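You operate a simulated robot arm through the tools that you are given. There is no shell and no other tool.

You run a simulated two-armed robot. Do the job below in one go: nothing can be reset, and whatever is moved stays where it is left.

TASK
Reset the red slide to about 25 cm, the black to about 70.
Fine: clamp both again.

Only the result counts: the job must be done as asked and must still hold three seconds after the hand-in. Knocking over, shifting, dropping, spilling or breaking anything else fails it.

THE ROBOT
Two 7-joint arms with two-finger parallel grippers on one trunk that stands fixed in place. Base frame: the origin is at the foot of the trunk, x ahead of it, y to its left, z up. Lengths are in mm, angles in degrees, forces in N, time in s.
The left shoulder is at [-82, 119, 851], the right one opposite. With the tool pointing down near the work surface each hand reaches from about 180 to 600 mm from the base axis, measured 20 degrees to its own side. Payload 3.43 kg a hand.
Tool frame (each hand has its own): the origin (TCP) lies between the finger pads and is the grasp point; the fingertips stand 30 mm ahead of it; z points along the fingers, y is the line along which they close. The gripper opens to 94 mm. The fingers are 28 mm wide and 10 mm thick; the gripper's body (50 by 96 mm) begins 55 mm behind the TCP.
Orientation is that of the tool frame in the base frame, as a unit quaternion [x, y, z, w]. With the fingers straight down and closing along the base's y, the tool's x points along the base's -x, its y along +y and its z along -z.

THE INTERFACE
- The arms move only by the tool send_rows. It takes "left_plan", "right_plan" or both (then of equal length, played together; a hand with none holds still); each is one flat list of numbers, 7 for each row, row after row: the turn, a rotation vector about the base's x, y, z in units of 5 degrees (1.0 is 5 degrees), then the shift along the base's x, y, z in units of 50 mm (1.0 is 50 mm), then the closure in counts, from 0 (fully open) to 255 (shut). In form: [rx, ry, rz, dx, dy, dz, claw, rx, ry, rz, dx, dy, dz, claw, ...]. A call has 1 to 20 rows; each row shifts and turns the commanded pose from where the row before left it. A call with a number of a shift or a turn outside -1 to 1 is refused whole. Rows are played at 5 a second. More than 50 mm and 8.6 degrees between two rows, or a gripper value outside its range, and nothing of the call is played. A pose out of reach is approached as far as the arm can. The call stops where the force on the tool passes 90 N (or 10 N more than at its start, if that is more) or the arm is blocked; 0.2 s more then pass. Each finger travels about 153 mm/s and halts on what it meets, pressing with about 43 N; the grip force reading is that of the motor and also rises with nothing between the fingers. The clock runs only during rows and for 0.2 s after the last one: add rows that do not move to give the fingers time. It gives the time, the measured TCP pose, the force on the tool (base axes), the opening and the grip force at its end, in the units of the frame above (readings bear some noise), with the torque about the TCP (base axes, N m) and any sound that the robot's microphone picked up, and new pictures: "pictures" is both (left out), scene, wrist or none (wrist: the cameras of the hands that moved).
- Cameras (640 x 400 px; columns grow to the right, rows downward): "scene" is now at [11.9, -41.1, 1552]; the picture's right is [-0.58, -0.82, 0.00], its down [-0.68, 0.48, -0.56] and it looks along [0.46, -0.32, -0.83] (base axes); focal length 356 px, centre (320, 200). "left" rides on the left gripper at [76, -14, -102] in its tool frame; the picture's right is [0.18, 0.98, 0.00], its down [-0.75, 0.14, -0.64] and it looks along [-0.63, 0.12, 0.77] (tool axes); focal length 243 px, centre (320, 200). "right" rides on the right gripper at [76, 14, -102] in its tool frame; the picture's right is [-0.18, 0.98, 0.00], its down [-0.75, -0.14, -0.64] and it looks along [-0.63, -0.12, 0.77] (tool axes); focal length 243 px, centre (320, 200). There is no depth. A picture from a camera that has moved, and an enlarged one, comes with that camera's place and axes in the base frame and with its lens.
- move_column(by): slides the trunk up (or, below 0, down) by that many mm; the arms and the scene camera ride with it, the base frame stays. It gives what a move gives, with no picture.
- turn_head(pan, tilt): turns the head with the scene camera to pan (to the left, within 143 degrees either way) and tilt (down, from -29 to 69), counted from straight ahead of the robot. It gives what a move gives, and a new picture of the scene camera.
- enlarge(camera, box): a new picture of the part [left, top, right, bottom] of that camera's present view, enlarged. It takes no simulated time.
- hand_in(): hands the job in; it is judged then, once.

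Nothing tells you positions but the pictures and the camera data. Unless the task says otherwise, let go and move clear before handing in.

The tools are called after ">>>" as a command line: name --argument value ..., lists and objects as JSON in quotes. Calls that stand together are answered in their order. send_rows: Moves the arms, as the interface text tells. Its arguments: {"type":"object","properties":{"left_plan":{"type":"array","items":{"type":"number"}},"right_plan":{"type":"array","items":{"type":"number"}},"pictures":{"type":"string","enum":["both","scene","wrist","none"]}},"required":[]} The other tools are called the same way: move_column (by) slides the trunk up or down; turn_head (pan, tilt) turns the head that bears the scene camera; enlarge (camera, box) takes an enlarged picture of a part of a camera's view; hand_in () hands the job in.

At the start:

```text
time_s: 0.0
left_tcp_pos: [357.3, -62.3, 1039.4]
left_orientation: [0.001, 1.0, 0.0, 0.0]
left_wrist_force: [0.1, 0.0, -0.3]
left_moment: [-0.01, 0.05, 0.03]
left_width: 94.1
left_finger_force: 0.1
right_tcp_pos: [297.9, -308.9, 995.1]
right_orientation: [0.0, 1.0, 0.001, 0.0]
right_wrist_force: [0.8, -0.3, -0.8]
right_moment: [0.04, 0.0, 0.02]
right_width: 94.0
right_finger_force: 0.1
trunk travel left (down, up): [-275.0, 60.0]
head pan, tilt: [-35.3, 56.1]
```

scene: 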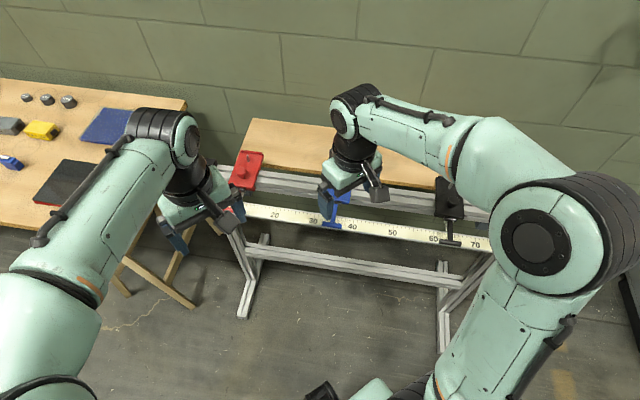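
right: 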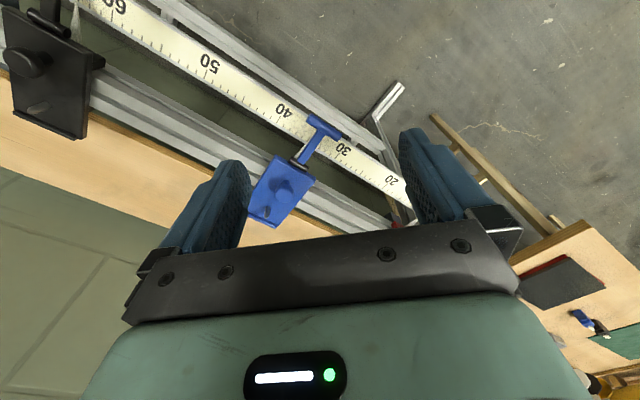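
left: 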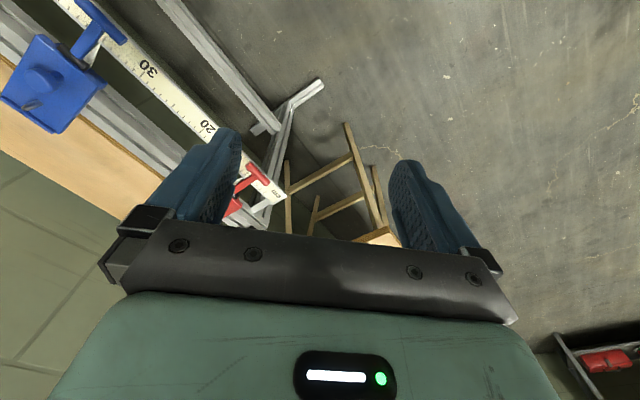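

I see a rail with a ruler and three slides: red near the left end, blue at about 33, and black at about 63. I'll look at them closely before moving anything.

>>> enlarge --camera "scene" --box '[210, 130, 370, 230]'

>>> enlarge --camera "scene" --box '[360, 160, 520, 260]'

>>> enlarge --camera "right" --box '[0, 0, 240, 150]'

>>> enlarge --camera "right" --box '[220, 80, 440, 230]'

```text
4.00 times, centred on (290, 180) of scene
camera zoom: at [11.9, -41.1, 1552.0], right [-0.58, -0.82, 0.0], down [-0.68, 0.48, -0.56], along [0.46, -0.32, -0.83], focal length 1424 px, centre (440, 280)
```

zoom: 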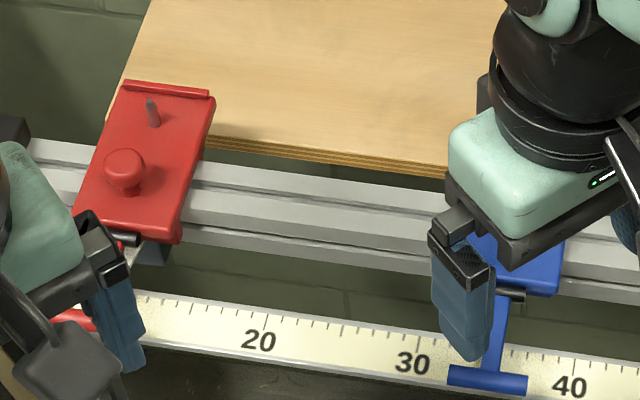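

```text
4.00 times, centred on (440, 210) of scene
camera zoom: at [11.9, -41.1, 1552.0], right [-0.58, -0.82, 0.0], down [-0.68, 0.48, -0.56], along [0.46, -0.32, -0.83], focal length 1424 px, centre (-160, 160)
```

zoom: 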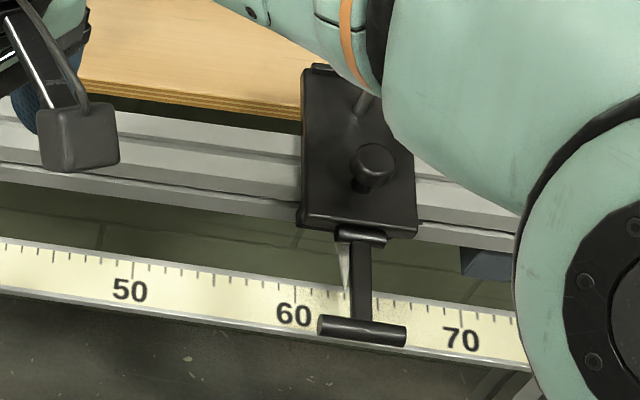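

```text
2.67 times, centred on (120, 75) of right
camera zoom: at [222.1, -293.4, 1096.6], right [0.18, 0.98, 0.0], down [0.75, -0.14, 0.64], along [0.63, -0.12, -0.77], focal length 647 px, centre (853, 533)
```

zoom: 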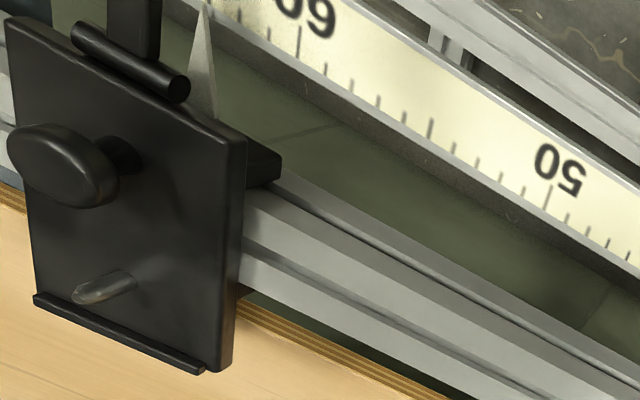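

```text
2.67 times, centred on (330, 155) of right
camera zoom: at [222.1, -293.4, 1096.6], right [0.18, 0.98, 0.0], down [0.75, -0.14, 0.64], along [0.63, -0.12, -0.77], focal length 647 px, centre (293, 320)
```

zoom: 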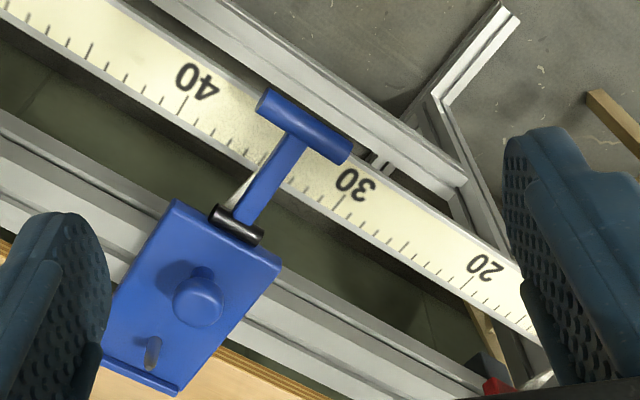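

The rail runs at about 45° to the base axes (direction about [-0.70, -0.71, 0]) with 10 mm to the centimetre. The blue T-lever is near (354, -314, 790), black near (153, -519, 790) and red near (541, -125, 790). I'll turn both hands 45° to line up with the rail and get a closer view of the levers from a safe height.

>>> send_rows --right_plan '[0, 0, -1, -0.48, -0.29, 0, 0, 0, 0, -1, -0.48, -0.29, 0, 0, 0, 0, -1, -0.48, -0.29, 0, 0, 0, 0, -1, -0.48, -0.29, 0, 0, 0, 0, -1, -0.48, -0.29, 0, 0, 0, 0, -1, -0.48, -0.29, 0, 0, 0, 0, -1, -0.48, -0.29, 0, 0, 0, 0, -1, -0.48, -0.29, 0, 0, 0, 0, -1, -0.48, -0.29, 0, 0, 0, 0, 0, 0, 0, 0, 0]' --left_plan '[0, 0, -1, 0.17, 0.1, -0.1, 0, 0, 0, -1, 0.17, 0.1, -0.1, 0, 0, 0, -1, 0.17, 0.1, -0.1, 0, 0, 0, -1, 0.17, 0.1, -0.1, 0, 0, 0, -1, 0.17, 0.1, -0.1, 0, 0, 0, -1, 0.17, 0.1, -0.1, 0, 0, 0, -1, 0.17, 0.1, -0.1, 0, 0, 0, -1, 0.17, 0.1, -0.1, 0, 0, 0, -1, 0.17, 0.1, -0.1, 0, 0, 0, 0, 0, 0, 0, 0]'

```text
time_s: 2.2
left_tcp_pos: [434.5, -17.1, 994.8]
left_orientation: [0.384, 0.923, 0.0, 0.0]
left_wrist_force: [0.8, -0.8, -0.3]
left_moment: [-0.03, 0.04, 0.01]
left_width: 94.1
left_finger_force: 0.1
right_tcp_pos: [80.8, -441.1, 995.6]
right_orientation: [0.383, 0.924, 0.0, 0.0]
right_wrist_force: [-0.2, 0.4, 0.4]
right_moment: [-0.01, -0.04, 0.01]
right_width: 93.7
right_finger_force: 0.1
trunk travel left (down, up): [-275.0, 60.0]
head pan, tilt: [-35.3, 56.1]
camera scene: at [11.9, -41.1, 1552.0], right [-0.58, -0.82, 0.0], down [-0.68, 0.48, -0.56], along [0.46, -0.32, -0.83], focal length 356 px, centre (320, 200)
camera right: at [36.8, -375.6, 1098.3], right [0.83, 0.56, 0.0], down [0.43, -0.63, 0.64], along [0.36, -0.53, -0.77], focal length 243 px, centre (320, 200)
camera left: at [371.7, 26.4, 1097.7], right [0.57, 0.82, 0.0], down [0.63, -0.43, 0.64], along [0.53, -0.36, -0.77], focal length 243 px, centre (320, 200)
```

scene: 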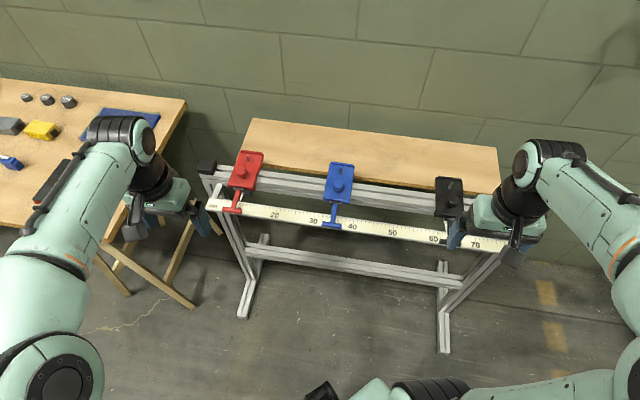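
right: 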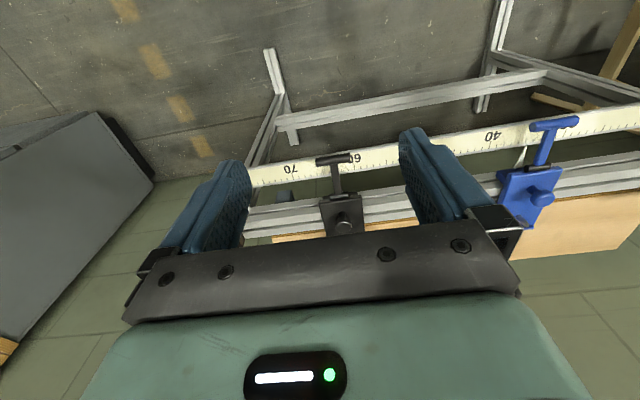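
left: 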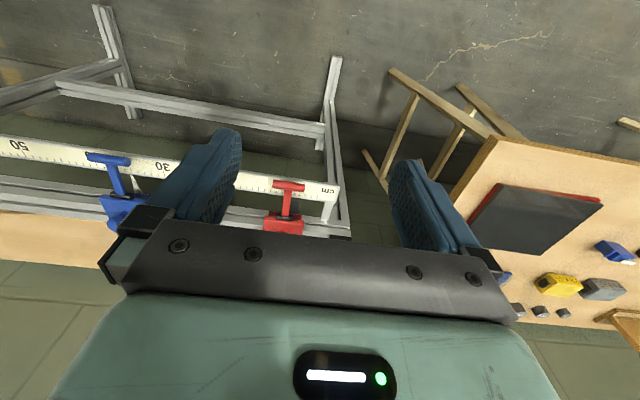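

Now the levers are visible in both wrist views. I'll zoom in on the details.

>>> enlarge --camera "right" --box '[250, 130, 410, 240]'

>>> enlarge --camera "left" --box '[220, 150, 380, 250]'

>>> enlarge --camera "scene" --box '[200, 140, 296, 230]'

>>> enlarge --camera "scene" --box '[300, 150, 396, 240]'

>>> enlarge --camera "scene" --box '[400, 165, 496, 255]'

```text
3.64 times, centred on (330, 185) of right
camera zoom: at [36.8, -375.6, 1098.3], right [0.83, 0.56, 0.0], down [0.43, -0.63, 0.64], along [0.36, -0.53, -0.77], focal length 882 px, centre (284, 254)
```

zoom: 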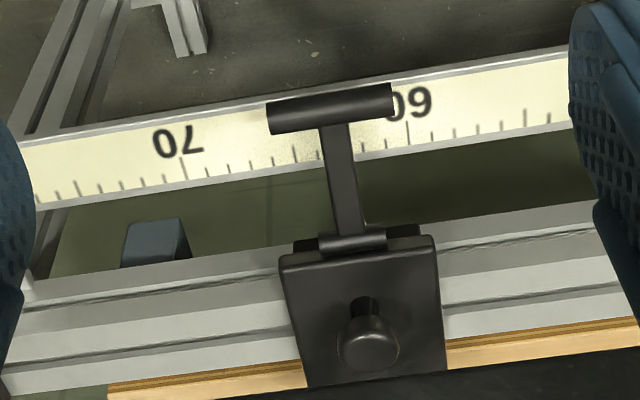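

```text
4.00 times, centred on (300, 200) of left
camera zoom: at [371.7, 26.4, 1097.7], right [0.57, 0.82, 0.0], down [0.63, -0.43, 0.64], along [0.53, -0.36, -0.77], focal length 970 px, centre (400, 200)
```

zoom: 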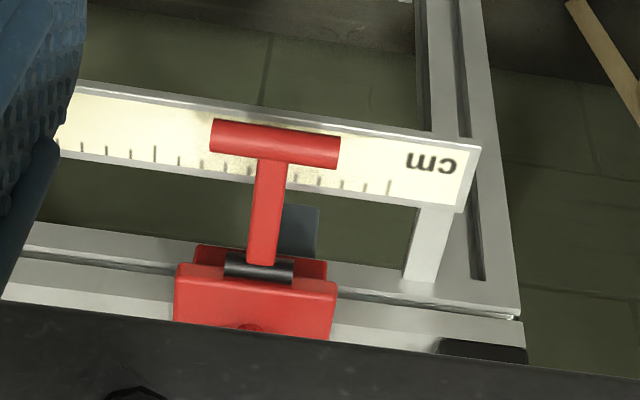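

```text
4.44 times, centred on (248, 185) of scene
camera zoom: at [11.9, -41.1, 1552.0], right [-0.58, -0.82, 0.0], down [-0.68, 0.48, -0.56], along [0.46, -0.32, -0.83], focal length 1582 px, centre (640, 267)
```

zoom: 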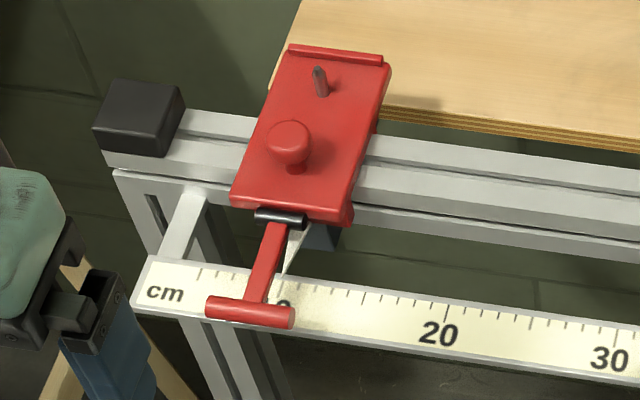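

```text
4.44 times, centred on (348, 195) of scene
camera zoom: at [11.9, -41.1, 1552.0], right [-0.58, -0.82, 0.0], down [-0.68, 0.48, -0.56], along [0.46, -0.32, -0.83], focal length 1582 px, centre (196, 222)
```

zoom: 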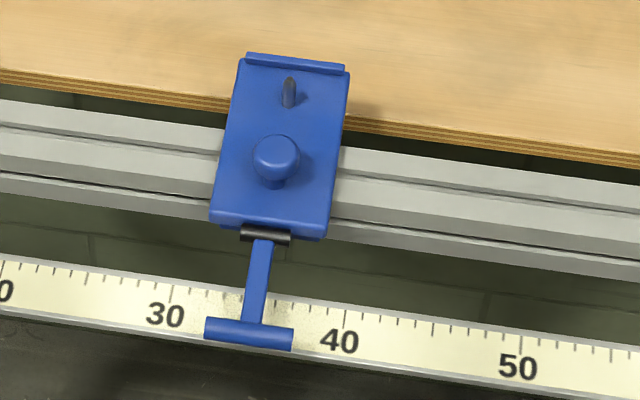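

```text
4.44 times, centred on (448, 210) of scene
camera zoom: at [11.9, -41.1, 1552.0], right [-0.58, -0.82, 0.0], down [-0.68, 0.48, -0.56], along [0.46, -0.32, -0.83], focal length 1582 px, centre (-249, 156)
```

zoom: 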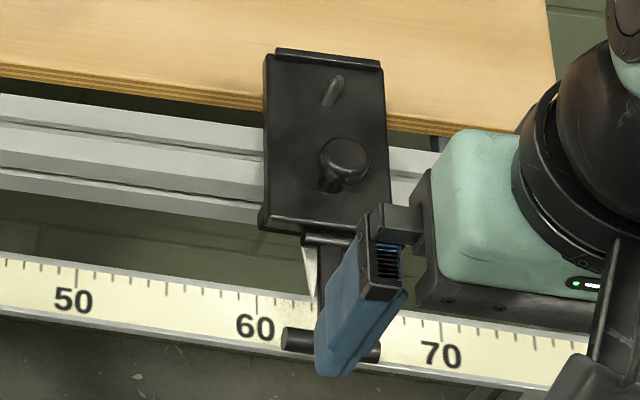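

All three slides look the same: a horizontal T-lever, about 66 mm long, is hinged on the front of the plate and looks like the clamp. A pointer sits below it (red about 10, black about 63). I plan to grip each T-bar by its ends and swing it up around the hinge. Next I'll hover both hands about 80 mm above their T-bars to refine the positions.

>>> send_rows --right_plan '[0, 0, 0, 0.28, -0.288, -0.464, 0, 0, 0, 0, 0.28, -0.288, -0.464, 0, 0, 0, 0, 0.28, -0.288, -0.464, 0, 0, 0, 0, 0.28, -0.288, -0.464, 0, 0, 0, 0, 0.28, -0.288, -0.464, 0, 0, 0, 0, 0, 0, 0, 0]' --left_plan '[0, 0, 0, 0.366, -0.468, -0.44, 0, 0, 0, 0, 0.366, -0.468, -0.44, 0, 0, 0, 0, 0.366, -0.468, -0.44, 0, 0, 0, 0, 0.366, -0.468, -0.44, 0, 0, 0, 0, 0.366, -0.468, -0.44, 0, 0, 0, 0, 0, 0, 0, 0]'

```text
time_s: 3.6
left_tcp_pos: [485.4, -108.1, 896.4]
left_orientation: [0.382, 0.924, -0.001, 0.0]
left_wrist_force: [-0.1, 0.7, -0.8]
left_moment: [-0.01, 0.02, -0.02]
left_width: 94.1
left_finger_force: 0.1
left hand out of reach, approached as far as the arm can: row 4, 5
right_tcp_pos: [153.2, -511.8, 879.7]
right_orientation: [0.382, 0.924, 0.0, 0.001]
right_wrist_force: [-0.8, 0.4, -0.6]
right_moment: [-0.03, -0.01, -0.01]
right_width: 93.9
right_finger_force: 0.0
trunk travel left (down, up): [-275.0, 60.0]
head pan, tilt: [-35.3, 56.1]
camera scene: at [11.3, -40.6, 1552.0], right [-0.58, -0.82, 0.0], down [-0.68, 0.48, -0.56], along [0.46, -0.32, -0.83], focal length 356 px, centre (320, 200)
camera right: at [108.6, -447.4, 981.4], right [0.83, 0.56, 0.0], down [0.43, -0.63, 0.64], along [0.36, -0.53, -0.77], focal length 243 px, centre (320, 200)
camera left: at [423.5, -64.4, 998.9], right [0.57, 0.82, 0.0], down [0.63, -0.43, 0.64], along [0.53, -0.36, -0.77], focal length 243 px, centre (320, 200)
```

scene: 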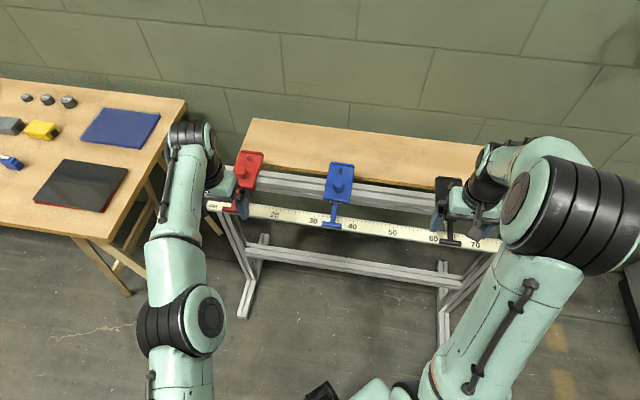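
right: 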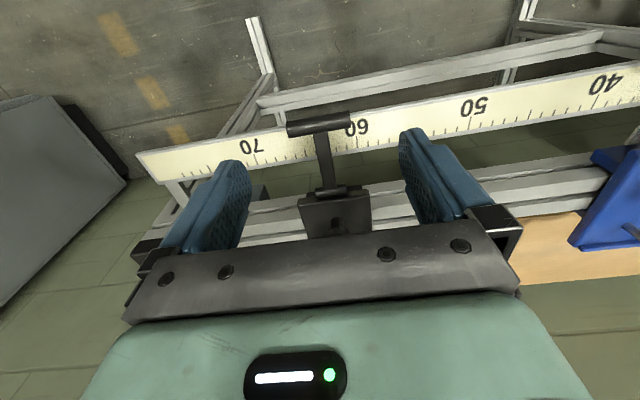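
left: 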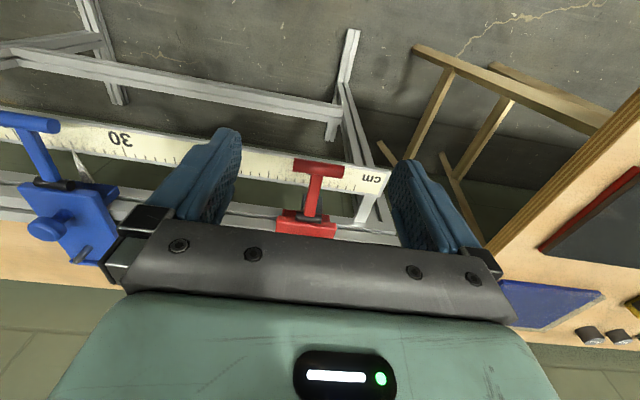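

The right hand is well placed above the black T-bar. The left arm reached its limit with the tool vertical, so I'll tilt that hand back later to gain reach. I'll zoom in to refine the black geometry.

>>> enlarge --camera "right" --box '[240, 90, 420, 240]'

>>> enlarge --camera "scene" --box '[420, 170, 500, 260]'

>>> enlarge --camera "left" --box '[240, 130, 400, 250]'

```text
2.67 times, centred on (330, 165) of right
camera zoom: at [108.6, -447.4, 981.4], right [0.83, 0.56, 0.0], down [0.43, -0.63, 0.64], along [0.36, -0.53, -0.77], focal length 647 px, centre (293, 293)
```

zoom: 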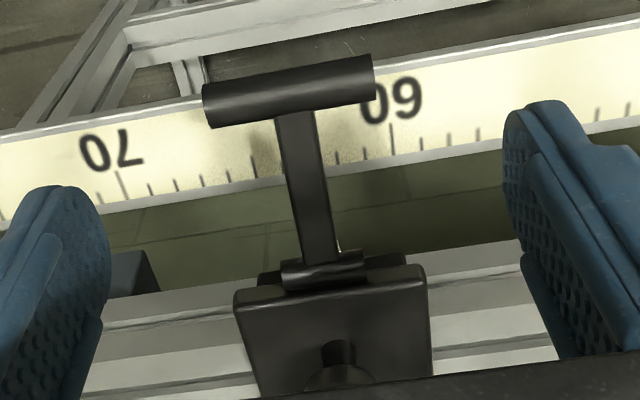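

```text
4.44 times, centred on (460, 215) of scene
camera zoom: at [11.3, -40.6, 1552.0], right [-0.58, -0.82, 0.0], down [-0.68, 0.48, -0.56], along [0.46, -0.32, -0.83], focal length 1582 px, centre (-302, 133)
```

zoom: 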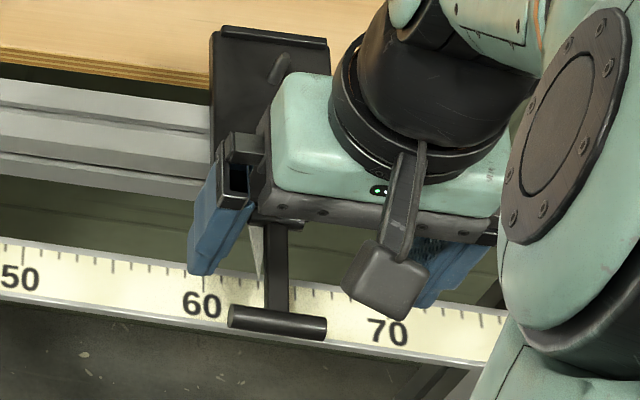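

```text
3.33 times, centred on (320, 190) of left
camera zoom: at [423.5, -64.4, 998.9], right [0.57, 0.82, 0.0], down [0.63, -0.43, 0.64], along [0.53, -0.36, -0.77], focal length 809 px, centre (320, 233)
```

zoom: 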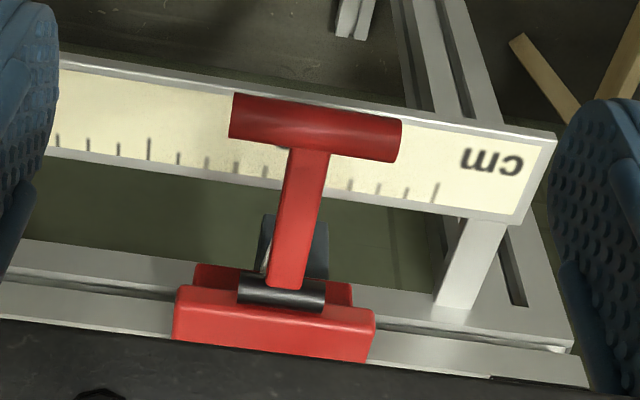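

The black T-bar is about 50 mm long, centred near (150.5, -509, 802), almost exactly under the right TCP. I'll lower the right hand to straddle its ends, then close gently and check.

>>> send_rows --right_plan '[0, 0, 0, -0.02, 0.02, -0.5, 0, 0, 0, 0, -0.02, 0.02, -0.5, 0, 0, 0, 0, 0, 0, -0.46, 0, 0, 0, 0, 0, 0, 0, 0]'

```text
time_s: 4.6
left_tcp_pos: [486.8, -106.8, 896.6]
left_orientation: [0.383, 0.924, 0.001, 0.001]
left_wrist_force: [0.1, 0.4, -0.3]
left_moment: [0.02, -0.02, 0.01]
left_width: 94.1
left_finger_force: 0.0
right_tcp_pos: [150.0, -510.2, 807.0]
right_orientation: [0.383, 0.924, -0.001, 0.0]
right_wrist_force: [-0.2, -0.4, 0.2]
right_moment: [0.03, -0.02, 0.01]
right_width: 94.0
right_finger_force: 0.1
trunk travel left (down, up): [-275.0, 60.0]
head pan, tilt: [-35.3, 56.1]
camera scene: at [11.7, -40.9, 1552.0], right [-0.58, -0.82, 0.0], down [-0.68, 0.48, -0.56], along [0.46, -0.32, -0.83], focal length 356 px, centre (320, 200)
camera right: at [106.0, -445.5, 909.0], right [0.83, 0.56, 0.0], down [0.43, -0.63, 0.64], along [0.36, -0.53, -0.77], focal length 243 px, centre (320, 200)
```

scene: 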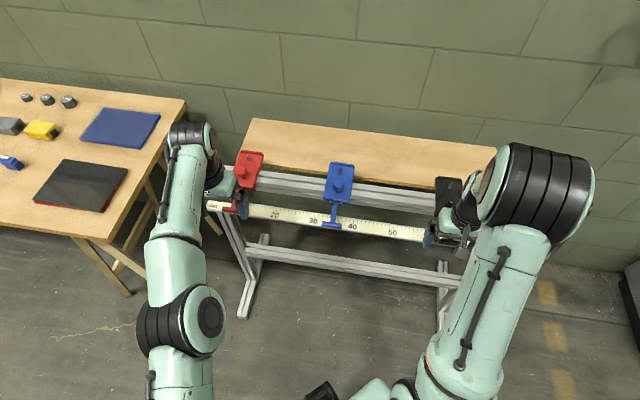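
right: 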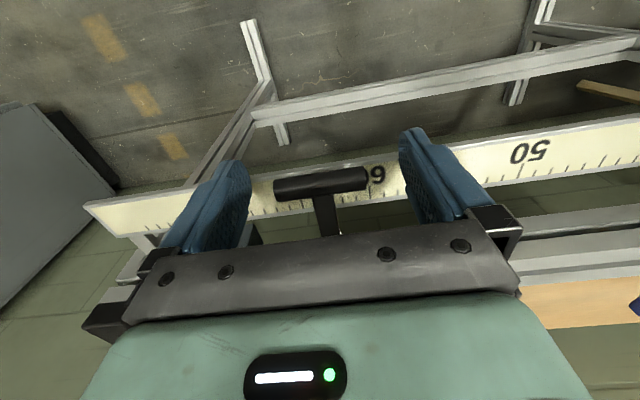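

The T-bar sits right between the fingers. Closing on its ends.

>>> send_rows --right_plan '[0, 0, 0, 0, 0, 0, 255, 0, 0, 0, 0, 0, 0, 255, 0, 0, 0, 0, 0, 0, 255]' --pictures "wrist"

```text
time_s: 5.4
left_tcp_pos: [486.9, -107.8, 897.2]
left_orientation: [0.382, 0.924, 0.0, 0.0]
left_wrist_force: [0.1, 0.1, -0.2]
left_moment: [-0.01, 0.02, -0.02]
left_width: 94.0
left_finger_force: 0.2
right_tcp_pos: [150.8, -511.0, 805.8]
right_orientation: [0.382, 0.924, -0.001, 0.0]
right_wrist_force: [0.3, -0.4, -2.7]
right_moment: [0.09, 0.18, 0.03]
right_width: 60.0
right_finger_force: 44.9
trunk travel left (down, up): [-275.0, 60.0]
head pan, tilt: [-35.3, 56.1]
camera right: at [106.2, -445.8, 909.0], right [0.83, 0.56, 0.0], down [0.43, -0.63, 0.64], along [0.36, -0.53, -0.77], focal length 243 px, centre (320, 200)
```

right: 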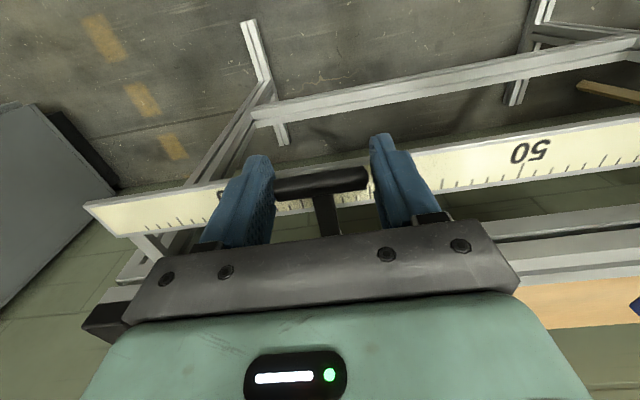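

The grip stalled at 60 mm, slightly wider than I estimated. I'll check closely where the bar sits relative to the pads.

>>> enlarge --camera "right" --box '[200, 120, 440, 270]'

>>> enlarge --camera "scene" --box '[410, 170, 500, 260]'

```text
2.67 times, centred on (320, 195) of right
camera zoom: at [106.2, -445.8, 909.0], right [0.83, 0.56, 0.0], down [0.43, -0.63, 0.64], along [0.36, -0.53, -0.77], focal length 647 px, centre (320, 213)
```

zoom: 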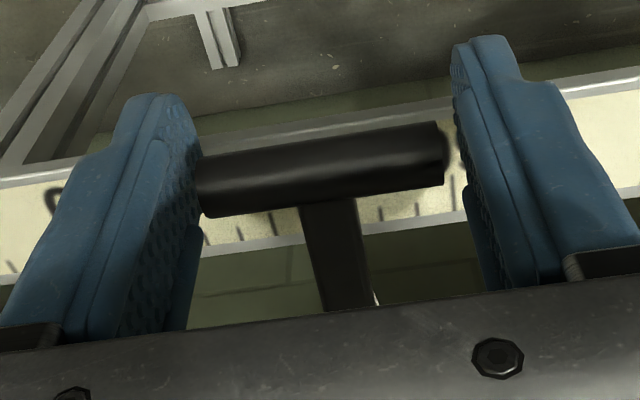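

```text
4.44 times, centred on (455, 215) of scene
camera zoom: at [12.0, -41.4, 1551.9], right [-0.58, -0.82, 0.0], down [-0.68, 0.48, -0.56], along [0.46, -0.32, -0.83], focal length 1582 px, centre (-280, 133)
```

zoom: 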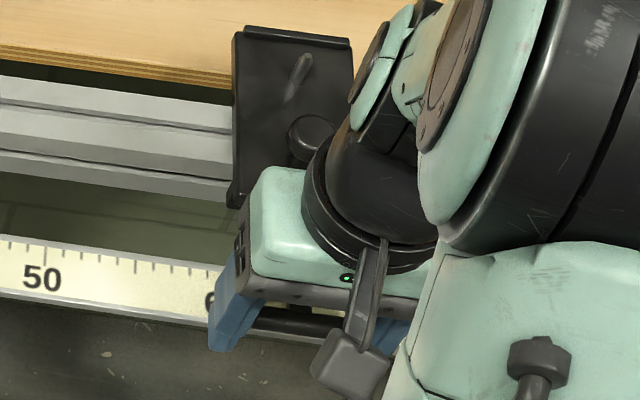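

The bar is held by both ends. I'll start the arc (radius about 66 mm around the hinge) with a cautious first 30° and watch the forces.

>>> send_rows --right_plan '[0, 0, 0, 0.014, -0.014, 0.229, 255, 0, 0, 0, 0.042, -0.042, 0.222, 255, 0, 0, 0, 0.069, -0.069, 0.209, 255]' --pictures "both"

```text
time_s: 6.2
left_tcp_pos: [486.0, -107.1, 896.5]
left_orientation: [0.382, 0.924, 0.0, 0.0]
left_wrist_force: [0.8, -0.2, 0.1]
left_moment: [0.01, 0.0, 0.0]
left_width: 94.1
left_finger_force: 0.0
right_tcp_pos: [153.7, -516.1, 838.7]
right_orientation: [0.383, 0.924, 0.001, -0.003]
right_wrist_force: [-12.7, 11.1, -11.6]
right_moment: [0.55, 1.04, -0.02]
right_width: 59.8
right_finger_force: 44.7
trunk travel left (down, up): [-275.0, 60.0]
head pan, tilt: [-35.3, 56.1]
camera scene: at [10.7, -40.7, 1552.0], right [-0.58, -0.82, 0.0], down [-0.68, 0.48, -0.56], along [0.46, -0.32, -0.83], focal length 356 px, centre (320, 200)
camera right: at [110.9, -450.4, 941.8], right [0.83, 0.56, 0.0], down [0.43, -0.64, 0.64], along [0.36, -0.53, -0.77], focal length 243 px, centre (320, 200)
```

scene: 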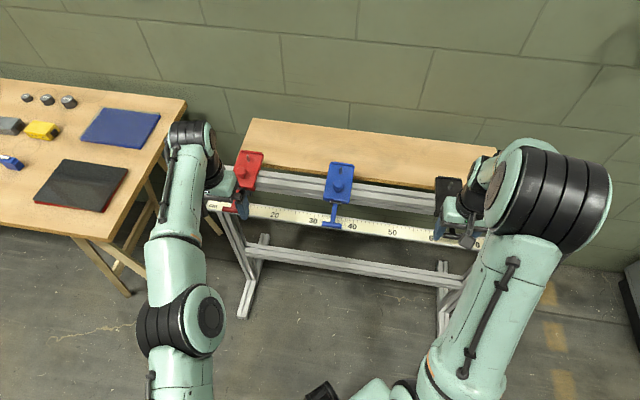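
right: 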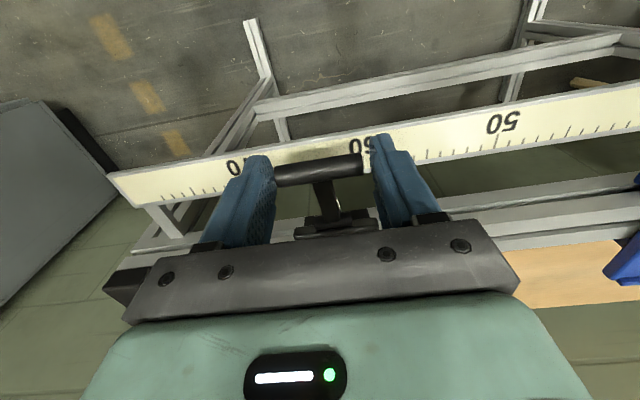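

The lever is following the hand up. The force suggests it started slightly below horizontal, so I'll correct the arc and go on.

>>> send_rows --right_plan '[0, 0, 0, 0.045, -0.045, 0.204, 255, 0, 0, 0, 0.071, -0.071, 0.184, 255, 0, 0, 0, 0.119, -0.119, 0.158, 255]' --pictures "wrist"

```text
time_s: 7.0
left_tcp_pos: [485.2, -107.2, 897.7]
left_orientation: [0.383, 0.924, 0.0, 0.001]
left_wrist_force: [-0.1, -0.4, 0.1]
left_moment: [0.01, 0.0, 0.03]
left_width: 94.1
left_finger_force: 0.1
right_tcp_pos: [167.1, -527.9, 864.6]
right_orientation: [0.384, 0.923, 0.002, -0.002]
right_wrist_force: [-13.4, 9.8, -10.0]
right_moment: [0.86, 1.01, 0.01]
right_width: 59.8
right_finger_force: 45.1
trunk travel left (down, up): [-275.0, 60.0]
head pan, tilt: [-35.3, 56.1]
camera right: at [122.5, -462.1, 967.7], right [0.83, 0.56, 0.0], down [0.43, -0.64, 0.64], along [0.36, -0.53, -0.77], focal length 243 px, centre (320, 200)
```

right: 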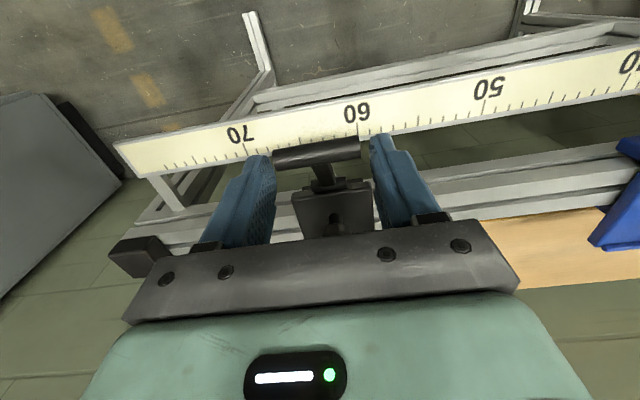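

The lever has risen part of the way, but the bar is slipping toward the fingertips. I'll open slightly to see whether the lever stays up, then re-grip it deeper.

>>> send_rows --right_plan '[0, 0, 0, 0, 0, 0, 50, 0, 0, 0, 0, 0, 0, 50]' --pictures "wrist"

>>> enlarge --camera "right" --box '[200, 100, 440, 250]'

```text
time_s: 7.6
left_tcp_pos: [486.7, -108.2, 898.0]
left_orientation: [0.383, 0.924, -0.001, 0.001]
left_wrist_force: [0.5, 0.7, 0.3]
left_moment: [0.02, -0.01, 0.01]
left_width: 93.9
left_finger_force: 0.1
right_tcp_pos: [169.1, -528.4, 866.1]
right_orientation: [0.383, 0.924, -0.001, 0.001]
right_wrist_force: [-0.4, 0.4, 0.2]
right_moment: [-0.01, 0.02, 0.0]
right_width: 75.8
right_finger_force: 0.1
trunk travel left (down, up): [-275.0, 60.0]
head pan, tilt: [-35.3, 56.1]
camera right: at [124.8, -463.3, 967.9], right [0.83, 0.56, 0.0], down [0.43, -0.63, 0.64], along [0.36, -0.53, -0.77], focal length 243 px, centre (320, 200)
```

right: 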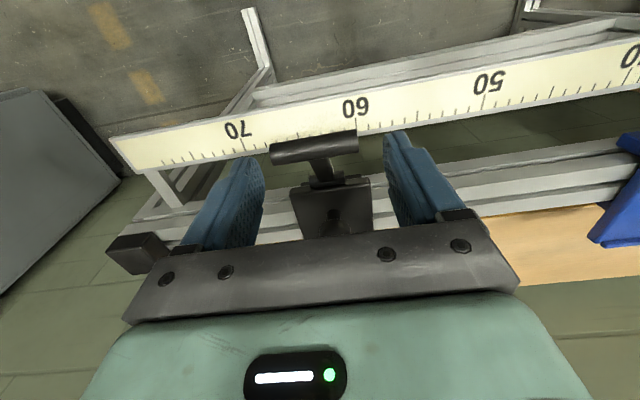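

```text
2.67 times, centred on (320, 175) of right
camera zoom: at [124.8, -463.3, 967.9], right [0.83, 0.56, 0.0], down [0.43, -0.63, 0.64], along [0.36, -0.53, -0.77], focal length 647 px, centre (320, 267)
```

zoom: 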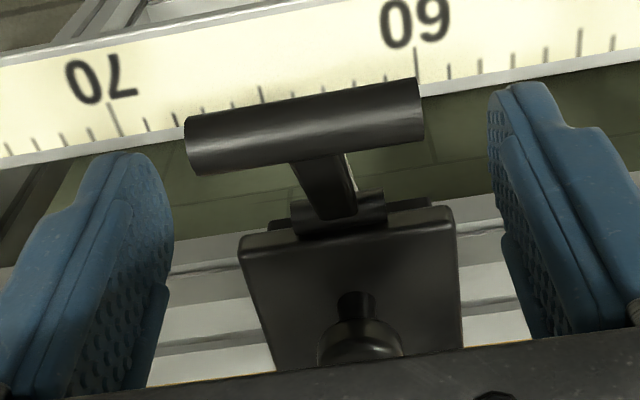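

The lever stays up at about 35° on its own. I'll drop 32 mm so the bar sits mid-pad and re-grip.

>>> send_rows --right_plan '[0, 0, 0, -0.05, 0.05, -0.32, 50, 0, 0, 0, -0.05, 0.05, -0.32, 50, 0, 0, 0, 0, 0, 0, 50, 0, 0, 0, 0, 0, 0, 255, 0, 0, 0, 0, 0, 0, 255, 0, 0, 0, 0, 0, 0, 255]' --pictures "wrist"

>>> enlarge --camera "right" --box '[200, 100, 440, 250]'

```text
time_s: 9.0
left_tcp_pos: [486.1, -107.8, 896.9]
left_orientation: [0.383, 0.924, -0.001, 0.0]
left_wrist_force: [-0.2, -0.5, 0.2]
left_moment: [0.01, -0.01, 0.03]
left_width: 93.6
left_finger_force: 0.1
right_tcp_pos: [161.9, -522.9, 835.2]
right_orientation: [0.384, 0.923, 0.0, 0.0]
right_wrist_force: [-4.7, -6.2, 0.1]
right_moment: [-0.21, 0.19, -0.06]
right_width: 60.0
right_finger_force: 44.9
trunk travel left (down, up): [-275.0, 60.0]
head pan, tilt: [-35.3, 56.1]
camera right: at [118.4, -457.6, 935.9], right [0.83, 0.56, 0.0], down [0.43, -0.63, 0.64], along [0.36, -0.53, -0.77], focal length 243 px, centre (320, 200)
```

right: 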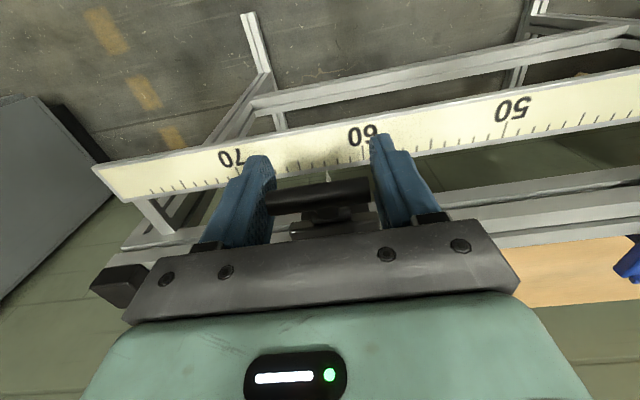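

```text
2.67 times, centred on (320, 175) of right
camera zoom: at [118.4, -457.6, 935.9], right [0.83, 0.56, 0.0], down [0.43, -0.63, 0.64], along [0.36, -0.53, -0.77], focal length 647 px, centre (320, 267)
```

zoom: 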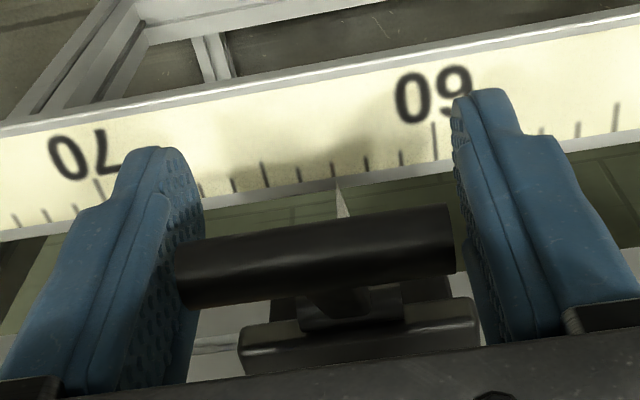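

The bar is now solidly in the pads, and the pointer tip reads about 63. Continuing the arc upward.

>>> send_rows --right_plan '[0, 0, 0, 0.085, -0.085, 0.17, 255, 0, 0, 0, 0.108, -0.108, 0.145, 255, 0, 0, 0, 0.125, -0.125, 0.115, 255]' --pictures "wrist"

>>> enlarge --camera "right" --box '[200, 100, 440, 250]'

```text
time_s: 9.8
left_tcp_pos: [485.2, -107.2, 898.5]
left_orientation: [0.383, 0.924, -0.001, 0.001]
left_wrist_force: [0.1, 0.9, -0.3]
left_moment: [-0.02, 0.0, 0.0]
left_width: 94.2
left_finger_force: 0.0
right_tcp_pos: [176.5, -536.7, 856.4]
right_orientation: [0.383, 0.924, 0.002, -0.002]
right_wrist_force: [-18.6, 12.3, -2.6]
right_moment: [0.82, 0.73, 0.0]
right_width: 60.2
right_finger_force: 45.1
trunk travel left (down, up): [-275.0, 60.0]
head pan, tilt: [-35.3, 56.1]
camera right: at [133.5, -471.8, 958.7], right [0.83, 0.56, 0.0], down [0.43, -0.64, 0.64], along [0.36, -0.53, -0.77], focal length 243 px, centre (320, 200)
```

right: 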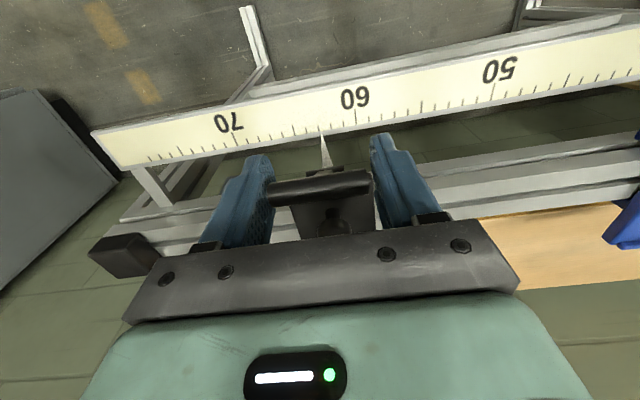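

```text
2.67 times, centred on (320, 175) of right
camera zoom: at [133.5, -471.8, 958.7], right [0.83, 0.56, 0.0], down [0.43, -0.64, 0.64], along [0.36, -0.53, -0.77], focal length 647 px, centre (320, 267)
```

zoom: 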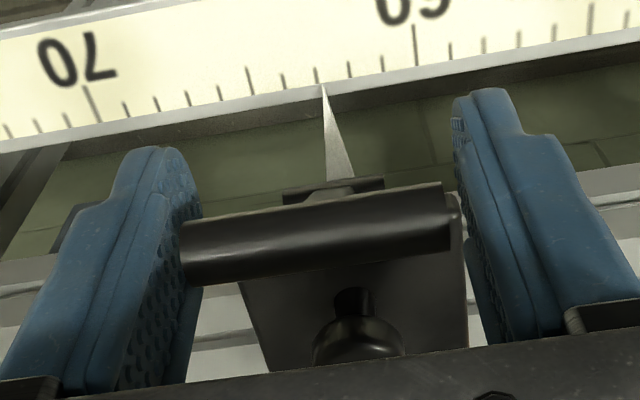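

The lever is about two-thirds up and the pointer clearly reads about 63. Continuing toward vertical.

>>> send_rows --right_plan '[0, 0, 0, 0.135, -0.135, 0.08, 255, 0, 0, 0, 0.145, -0.145, 0.045, 255, 0, 0, 0, 0.15, -0.15, 0.01, 255]' --pictures "wrist"

>>> enlarge --camera "right" --box '[200, 100, 440, 250]'

```text
time_s: 10.6
left_tcp_pos: [485.9, -104.8, 898.7]
left_orientation: [0.383, 0.924, -0.001, 0.001]
left_wrist_force: [0.6, -0.5, 0.6]
left_moment: [0.01, 0.0, 0.02]
left_width: 94.2
left_finger_force: 0.1
right_tcp_pos: [182.1, -540.3, 858.8]
right_orientation: [0.386, 0.922, 0.018, -0.031]
right_wrist_force: [-34.5, 32.0, 32.1]
right_moment: [0.42, -0.41, 0.12]
right_width: 60.2
right_finger_force: 45.0
trunk travel left (down, up): [-275.0, 60.0]
head pan, tilt: [-35.3, 56.1]
stopped in row 3 (right hand): the force on the tool passed its limit at 94 N (the readings are from after the stop); the commanded pose is now the measured one
camera right: at [143.2, -481.7, 965.9], right [0.83, 0.56, -0.01], down [0.46, -0.67, 0.58], along [0.32, -0.49, -0.81], focal length 243 px, centre (320, 200)
```

right: 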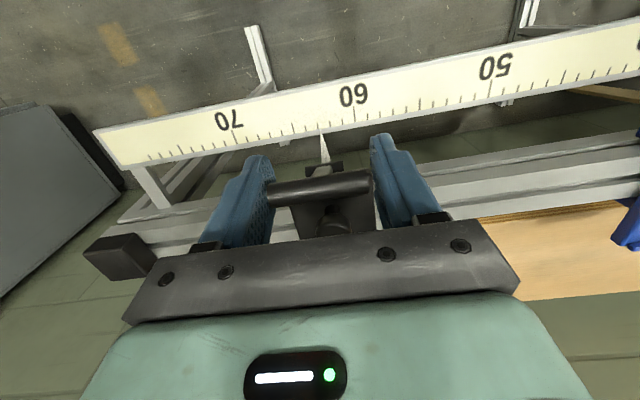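

```text
2.67 times, centred on (320, 175) of right
camera zoom: at [143.2, -481.7, 965.9], right [0.83, 0.56, -0.01], down [0.46, -0.67, 0.58], along [0.32, -0.49, -0.81], focal length 647 px, centre (320, 267)
```

zoom: 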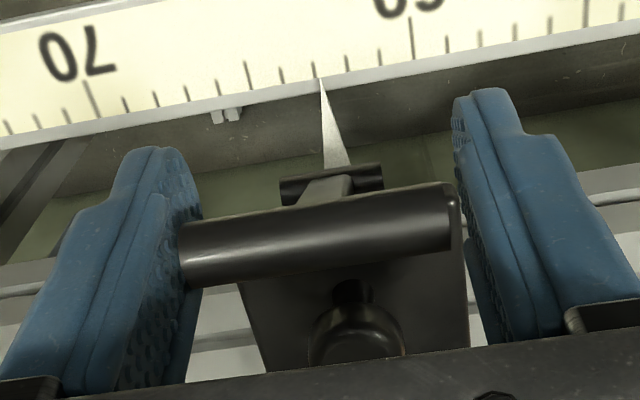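

The lever reached its upper stop (about 65–70°), so it should be fully open. I'll ease off, straighten the hand's small tilt and read the forces.

>>> send_rows --right_plan '[-0.3, -0.3, 0, -0.03, 0.03, 0, 255, -0.28, -0.28, 0, -0.03, 0.03, 0, 255, 0, 0, 0, 0, 0, 0, 255]' --pictures "wrist"

```text
time_s: 11.4
left_tcp_pos: [484.5, -106.0, 898.0]
left_orientation: [0.383, 0.924, 0.0, 0.001]
left_wrist_force: [-0.2, 0.4, -0.3]
left_moment: [-0.02, -0.03, 0.03]
left_width: 94.0
left_finger_force: 0.1
right_tcp_pos: [182.4, -541.5, 857.5]
right_orientation: [0.383, 0.924, 0.003, 0.006]
right_wrist_force: [-22.9, 20.1, 16.6]
right_moment: [0.57, 0.52, -0.1]
right_width: 60.1
right_finger_force: 45.2
trunk travel left (down, up): [-275.0, 60.0]
head pan, tilt: [-35.3, 56.1]
camera right: at [137.0, -475.2, 958.4], right [0.83, 0.56, 0.01], down [0.42, -0.63, 0.65], along [0.37, -0.53, -0.76], focal length 243 px, centre (320, 200)
```

right: 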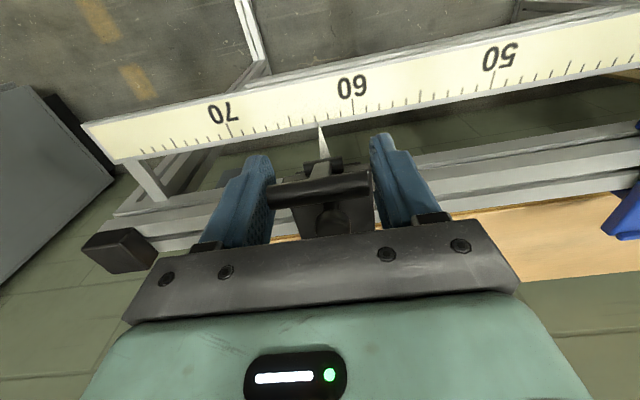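

Easing the residual preload off a little more, then a small 10 mm test slide along the rail toward 70.

>>> send_rows --right_plan '[0, 0, 0, -0.04, 0.04, 0.04, 255, 0, 0, 0, -0.03, 0.03, 0.02, 255, 0, 0, 0, 0, 0, 0, 255, 0, 0, 0, -0.07, -0.07, 0, 255, 0, 0, 0, -0.07, -0.07, 0, 255, 0, 0, 0, 0, 0, 0, 255]' --pictures "wrist"

>>> enlarge --camera "right" --box '[200, 80, 440, 230]'

```text
time_s: 12.8
left_tcp_pos: [486.6, -108.6, 896.8]
left_orientation: [0.383, 0.924, 0.0, 0.0]
left_wrist_force: [-0.6, 0.4, 0.0]
left_moment: [-0.01, 0.02, -0.01]
left_width: 94.1
left_finger_force: 0.0
right_tcp_pos: [175.4, -548.9, 856.7]
right_orientation: [0.383, 0.924, 0.001, 0.007]
right_wrist_force: [-7.3, 7.3, -19.3]
right_moment: [0.12, 0.25, 0.2]
right_width: 60.0
right_finger_force: 44.9
trunk travel left (down, up): [-275.0, 60.0]
head pan, tilt: [-35.3, 56.1]
camera right: at [129.2, -482.5, 958.4], right [0.83, 0.56, 0.01], down [0.42, -0.63, 0.65], along [0.37, -0.53, -0.76], focal length 243 px, centre (320, 200)
```

right: 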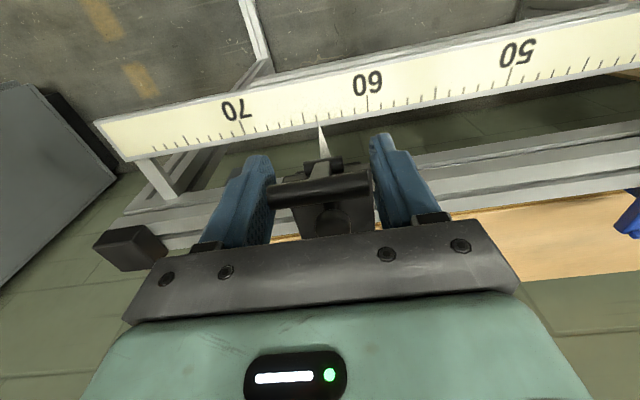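

```text
2.67 times, centred on (320, 155) of right
camera zoom: at [129.2, -482.5, 958.4], right [0.83, 0.56, 0.01], down [0.42, -0.63, 0.65], along [0.37, -0.53, -0.76], focal length 647 px, centre (320, 320)
```

zoom: 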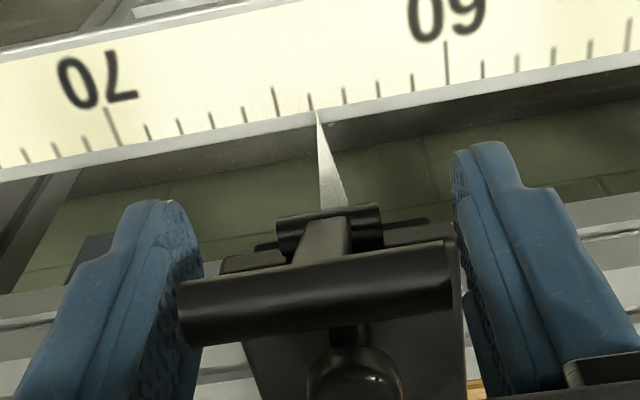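

The slide moves freely with the lever up; the pointer now reads about 63.8. I'll drag it a further 61 mm along the rail toward 70.

>>> send_rows --right_plan '[0, 0, 0, -0.172, -0.172, 0, 255, 0, 0, 0, -0.172, -0.172, 0, 255, 0, 0, 0, -0.172, -0.172, 0, 255, 0, 0, 0, -0.172, -0.172, 0, 255, 0, 0, 0, -0.172, -0.172, 0, 255, 0, 0, 0, 0, 0, 0, 255, 0, 0, 0, 0, 0, 0, 255]' --pictures "both"

>>> enlarge --camera "right" --box '[200, 80, 440, 230]'

```text
time_s: 14.4
left_tcp_pos: [486.3, -108.5, 897.6]
left_orientation: [0.382, 0.924, 0.0, 0.0]
left_wrist_force: [0.2, -0.4, -0.1]
left_moment: [0.02, 0.0, 0.0]
left_width: 93.9
left_finger_force: 0.0
right_tcp_pos: [131.1, -592.0, 858.1]
right_orientation: [0.385, 0.923, 0.001, 0.007]
right_wrist_force: [-13.9, 9.0, -19.9]
right_moment: [-0.22, 0.43, 0.22]
right_width: 59.8
right_finger_force: 45.2
trunk travel left (down, up): [-275.0, 60.0]
head pan, tilt: [-35.3, 56.1]
camera scene: at [10.5, -41.7, 1551.9], right [-0.58, -0.82, 0.0], down [-0.68, 0.48, -0.56], along [0.46, -0.32, -0.83], focal length 356 px, centre (320, 200)
camera right: at [85.9, -526.2, 959.0], right [0.83, 0.56, 0.01], down [0.42, -0.63, 0.65], along [0.37, -0.53, -0.76], focal length 243 px, centre (320, 200)
```

scene: 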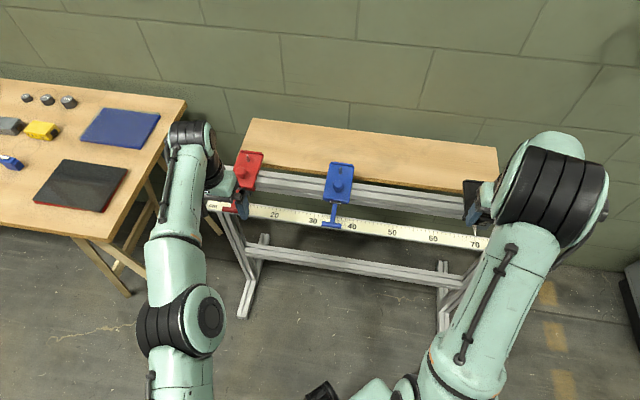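
right: 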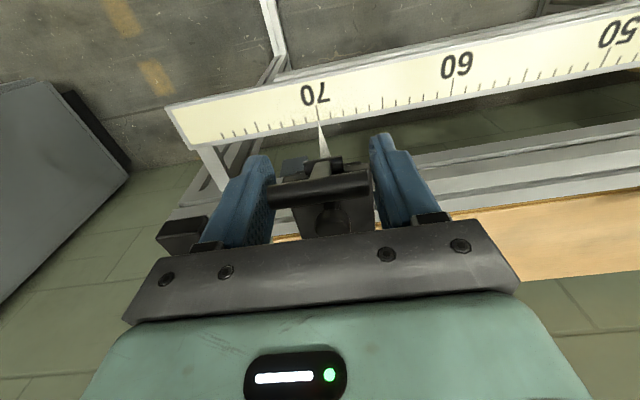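

```text
2.67 times, centred on (320, 155) of right
camera zoom: at [85.9, -526.2, 959.0], right [0.83, 0.56, 0.01], down [0.42, -0.63, 0.65], along [0.37, -0.53, -0.76], focal length 647 px, centre (320, 320)
```

zoom: 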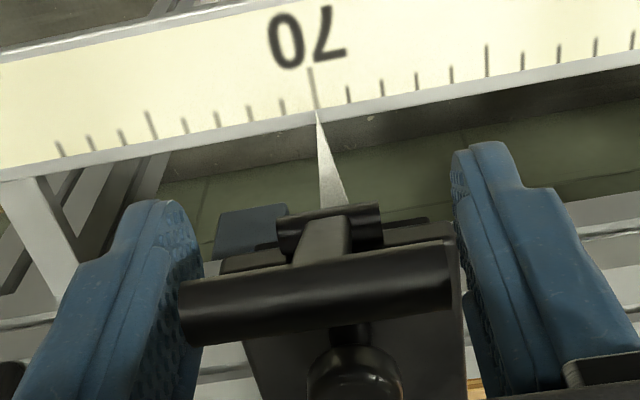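

Black's pointer is exactly on 70. Now I'll reverse the arc to bring the lever down and clamp it, checking forces partway.

>>> send_rows --right_plan '[0, 0, 0, -0.133, 0.133, -0.08, 255, 0, 0, 0, -0.123, 0.123, -0.112, 255, 0, 0, 0, -0.106, 0.106, -0.14, 255, 0, 0, 0, -0.088, 0.088, -0.164, 255]' --pictures "wrist"

>>> enlarge --camera "right" --box '[200, 80, 440, 230]'

```text
time_s: 15.4
left_tcp_pos: [486.5, -107.6, 897.0]
left_orientation: [0.383, 0.924, 0.0, 0.0]
left_wrist_force: [0.2, -0.4, 0.0]
left_moment: [0.01, 0.0, 0.0]
left_width: 94.0
left_finger_force: 0.0
right_tcp_pos: [111.3, -569.1, 834.6]
right_orientation: [0.383, 0.924, -0.002, 0.009]
right_wrist_force: [4.6, -4.6, 17.6]
right_moment: [-0.73, -0.74, 0.01]
right_width: 59.6
right_finger_force: 45.1
trunk travel left (down, up): [-275.0, 60.0]
head pan, tilt: [-35.3, 56.1]
camera right: at [64.9, -502.9, 935.1], right [0.83, 0.56, 0.01], down [0.42, -0.63, 0.66], along [0.38, -0.54, -0.75], focal length 243 px, centre (320, 200)
```

right: 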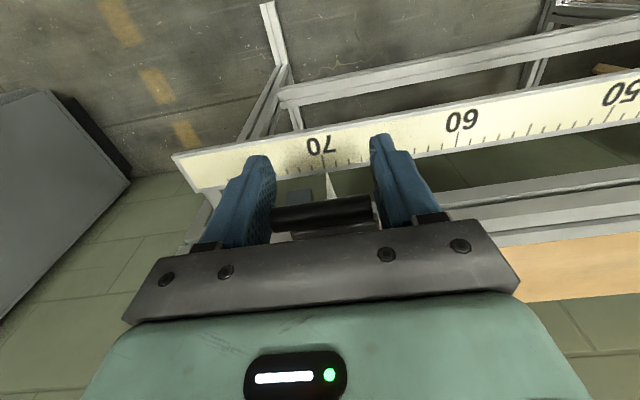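

```text
2.67 times, centred on (320, 155) of right
camera zoom: at [64.9, -502.9, 935.1], right [0.83, 0.56, 0.01], down [0.42, -0.63, 0.66], along [0.38, -0.54, -0.75], focal length 647 px, centre (320, 320)
```

zoom: 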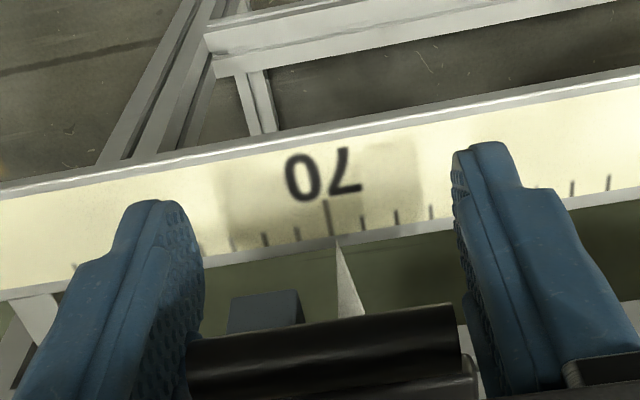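

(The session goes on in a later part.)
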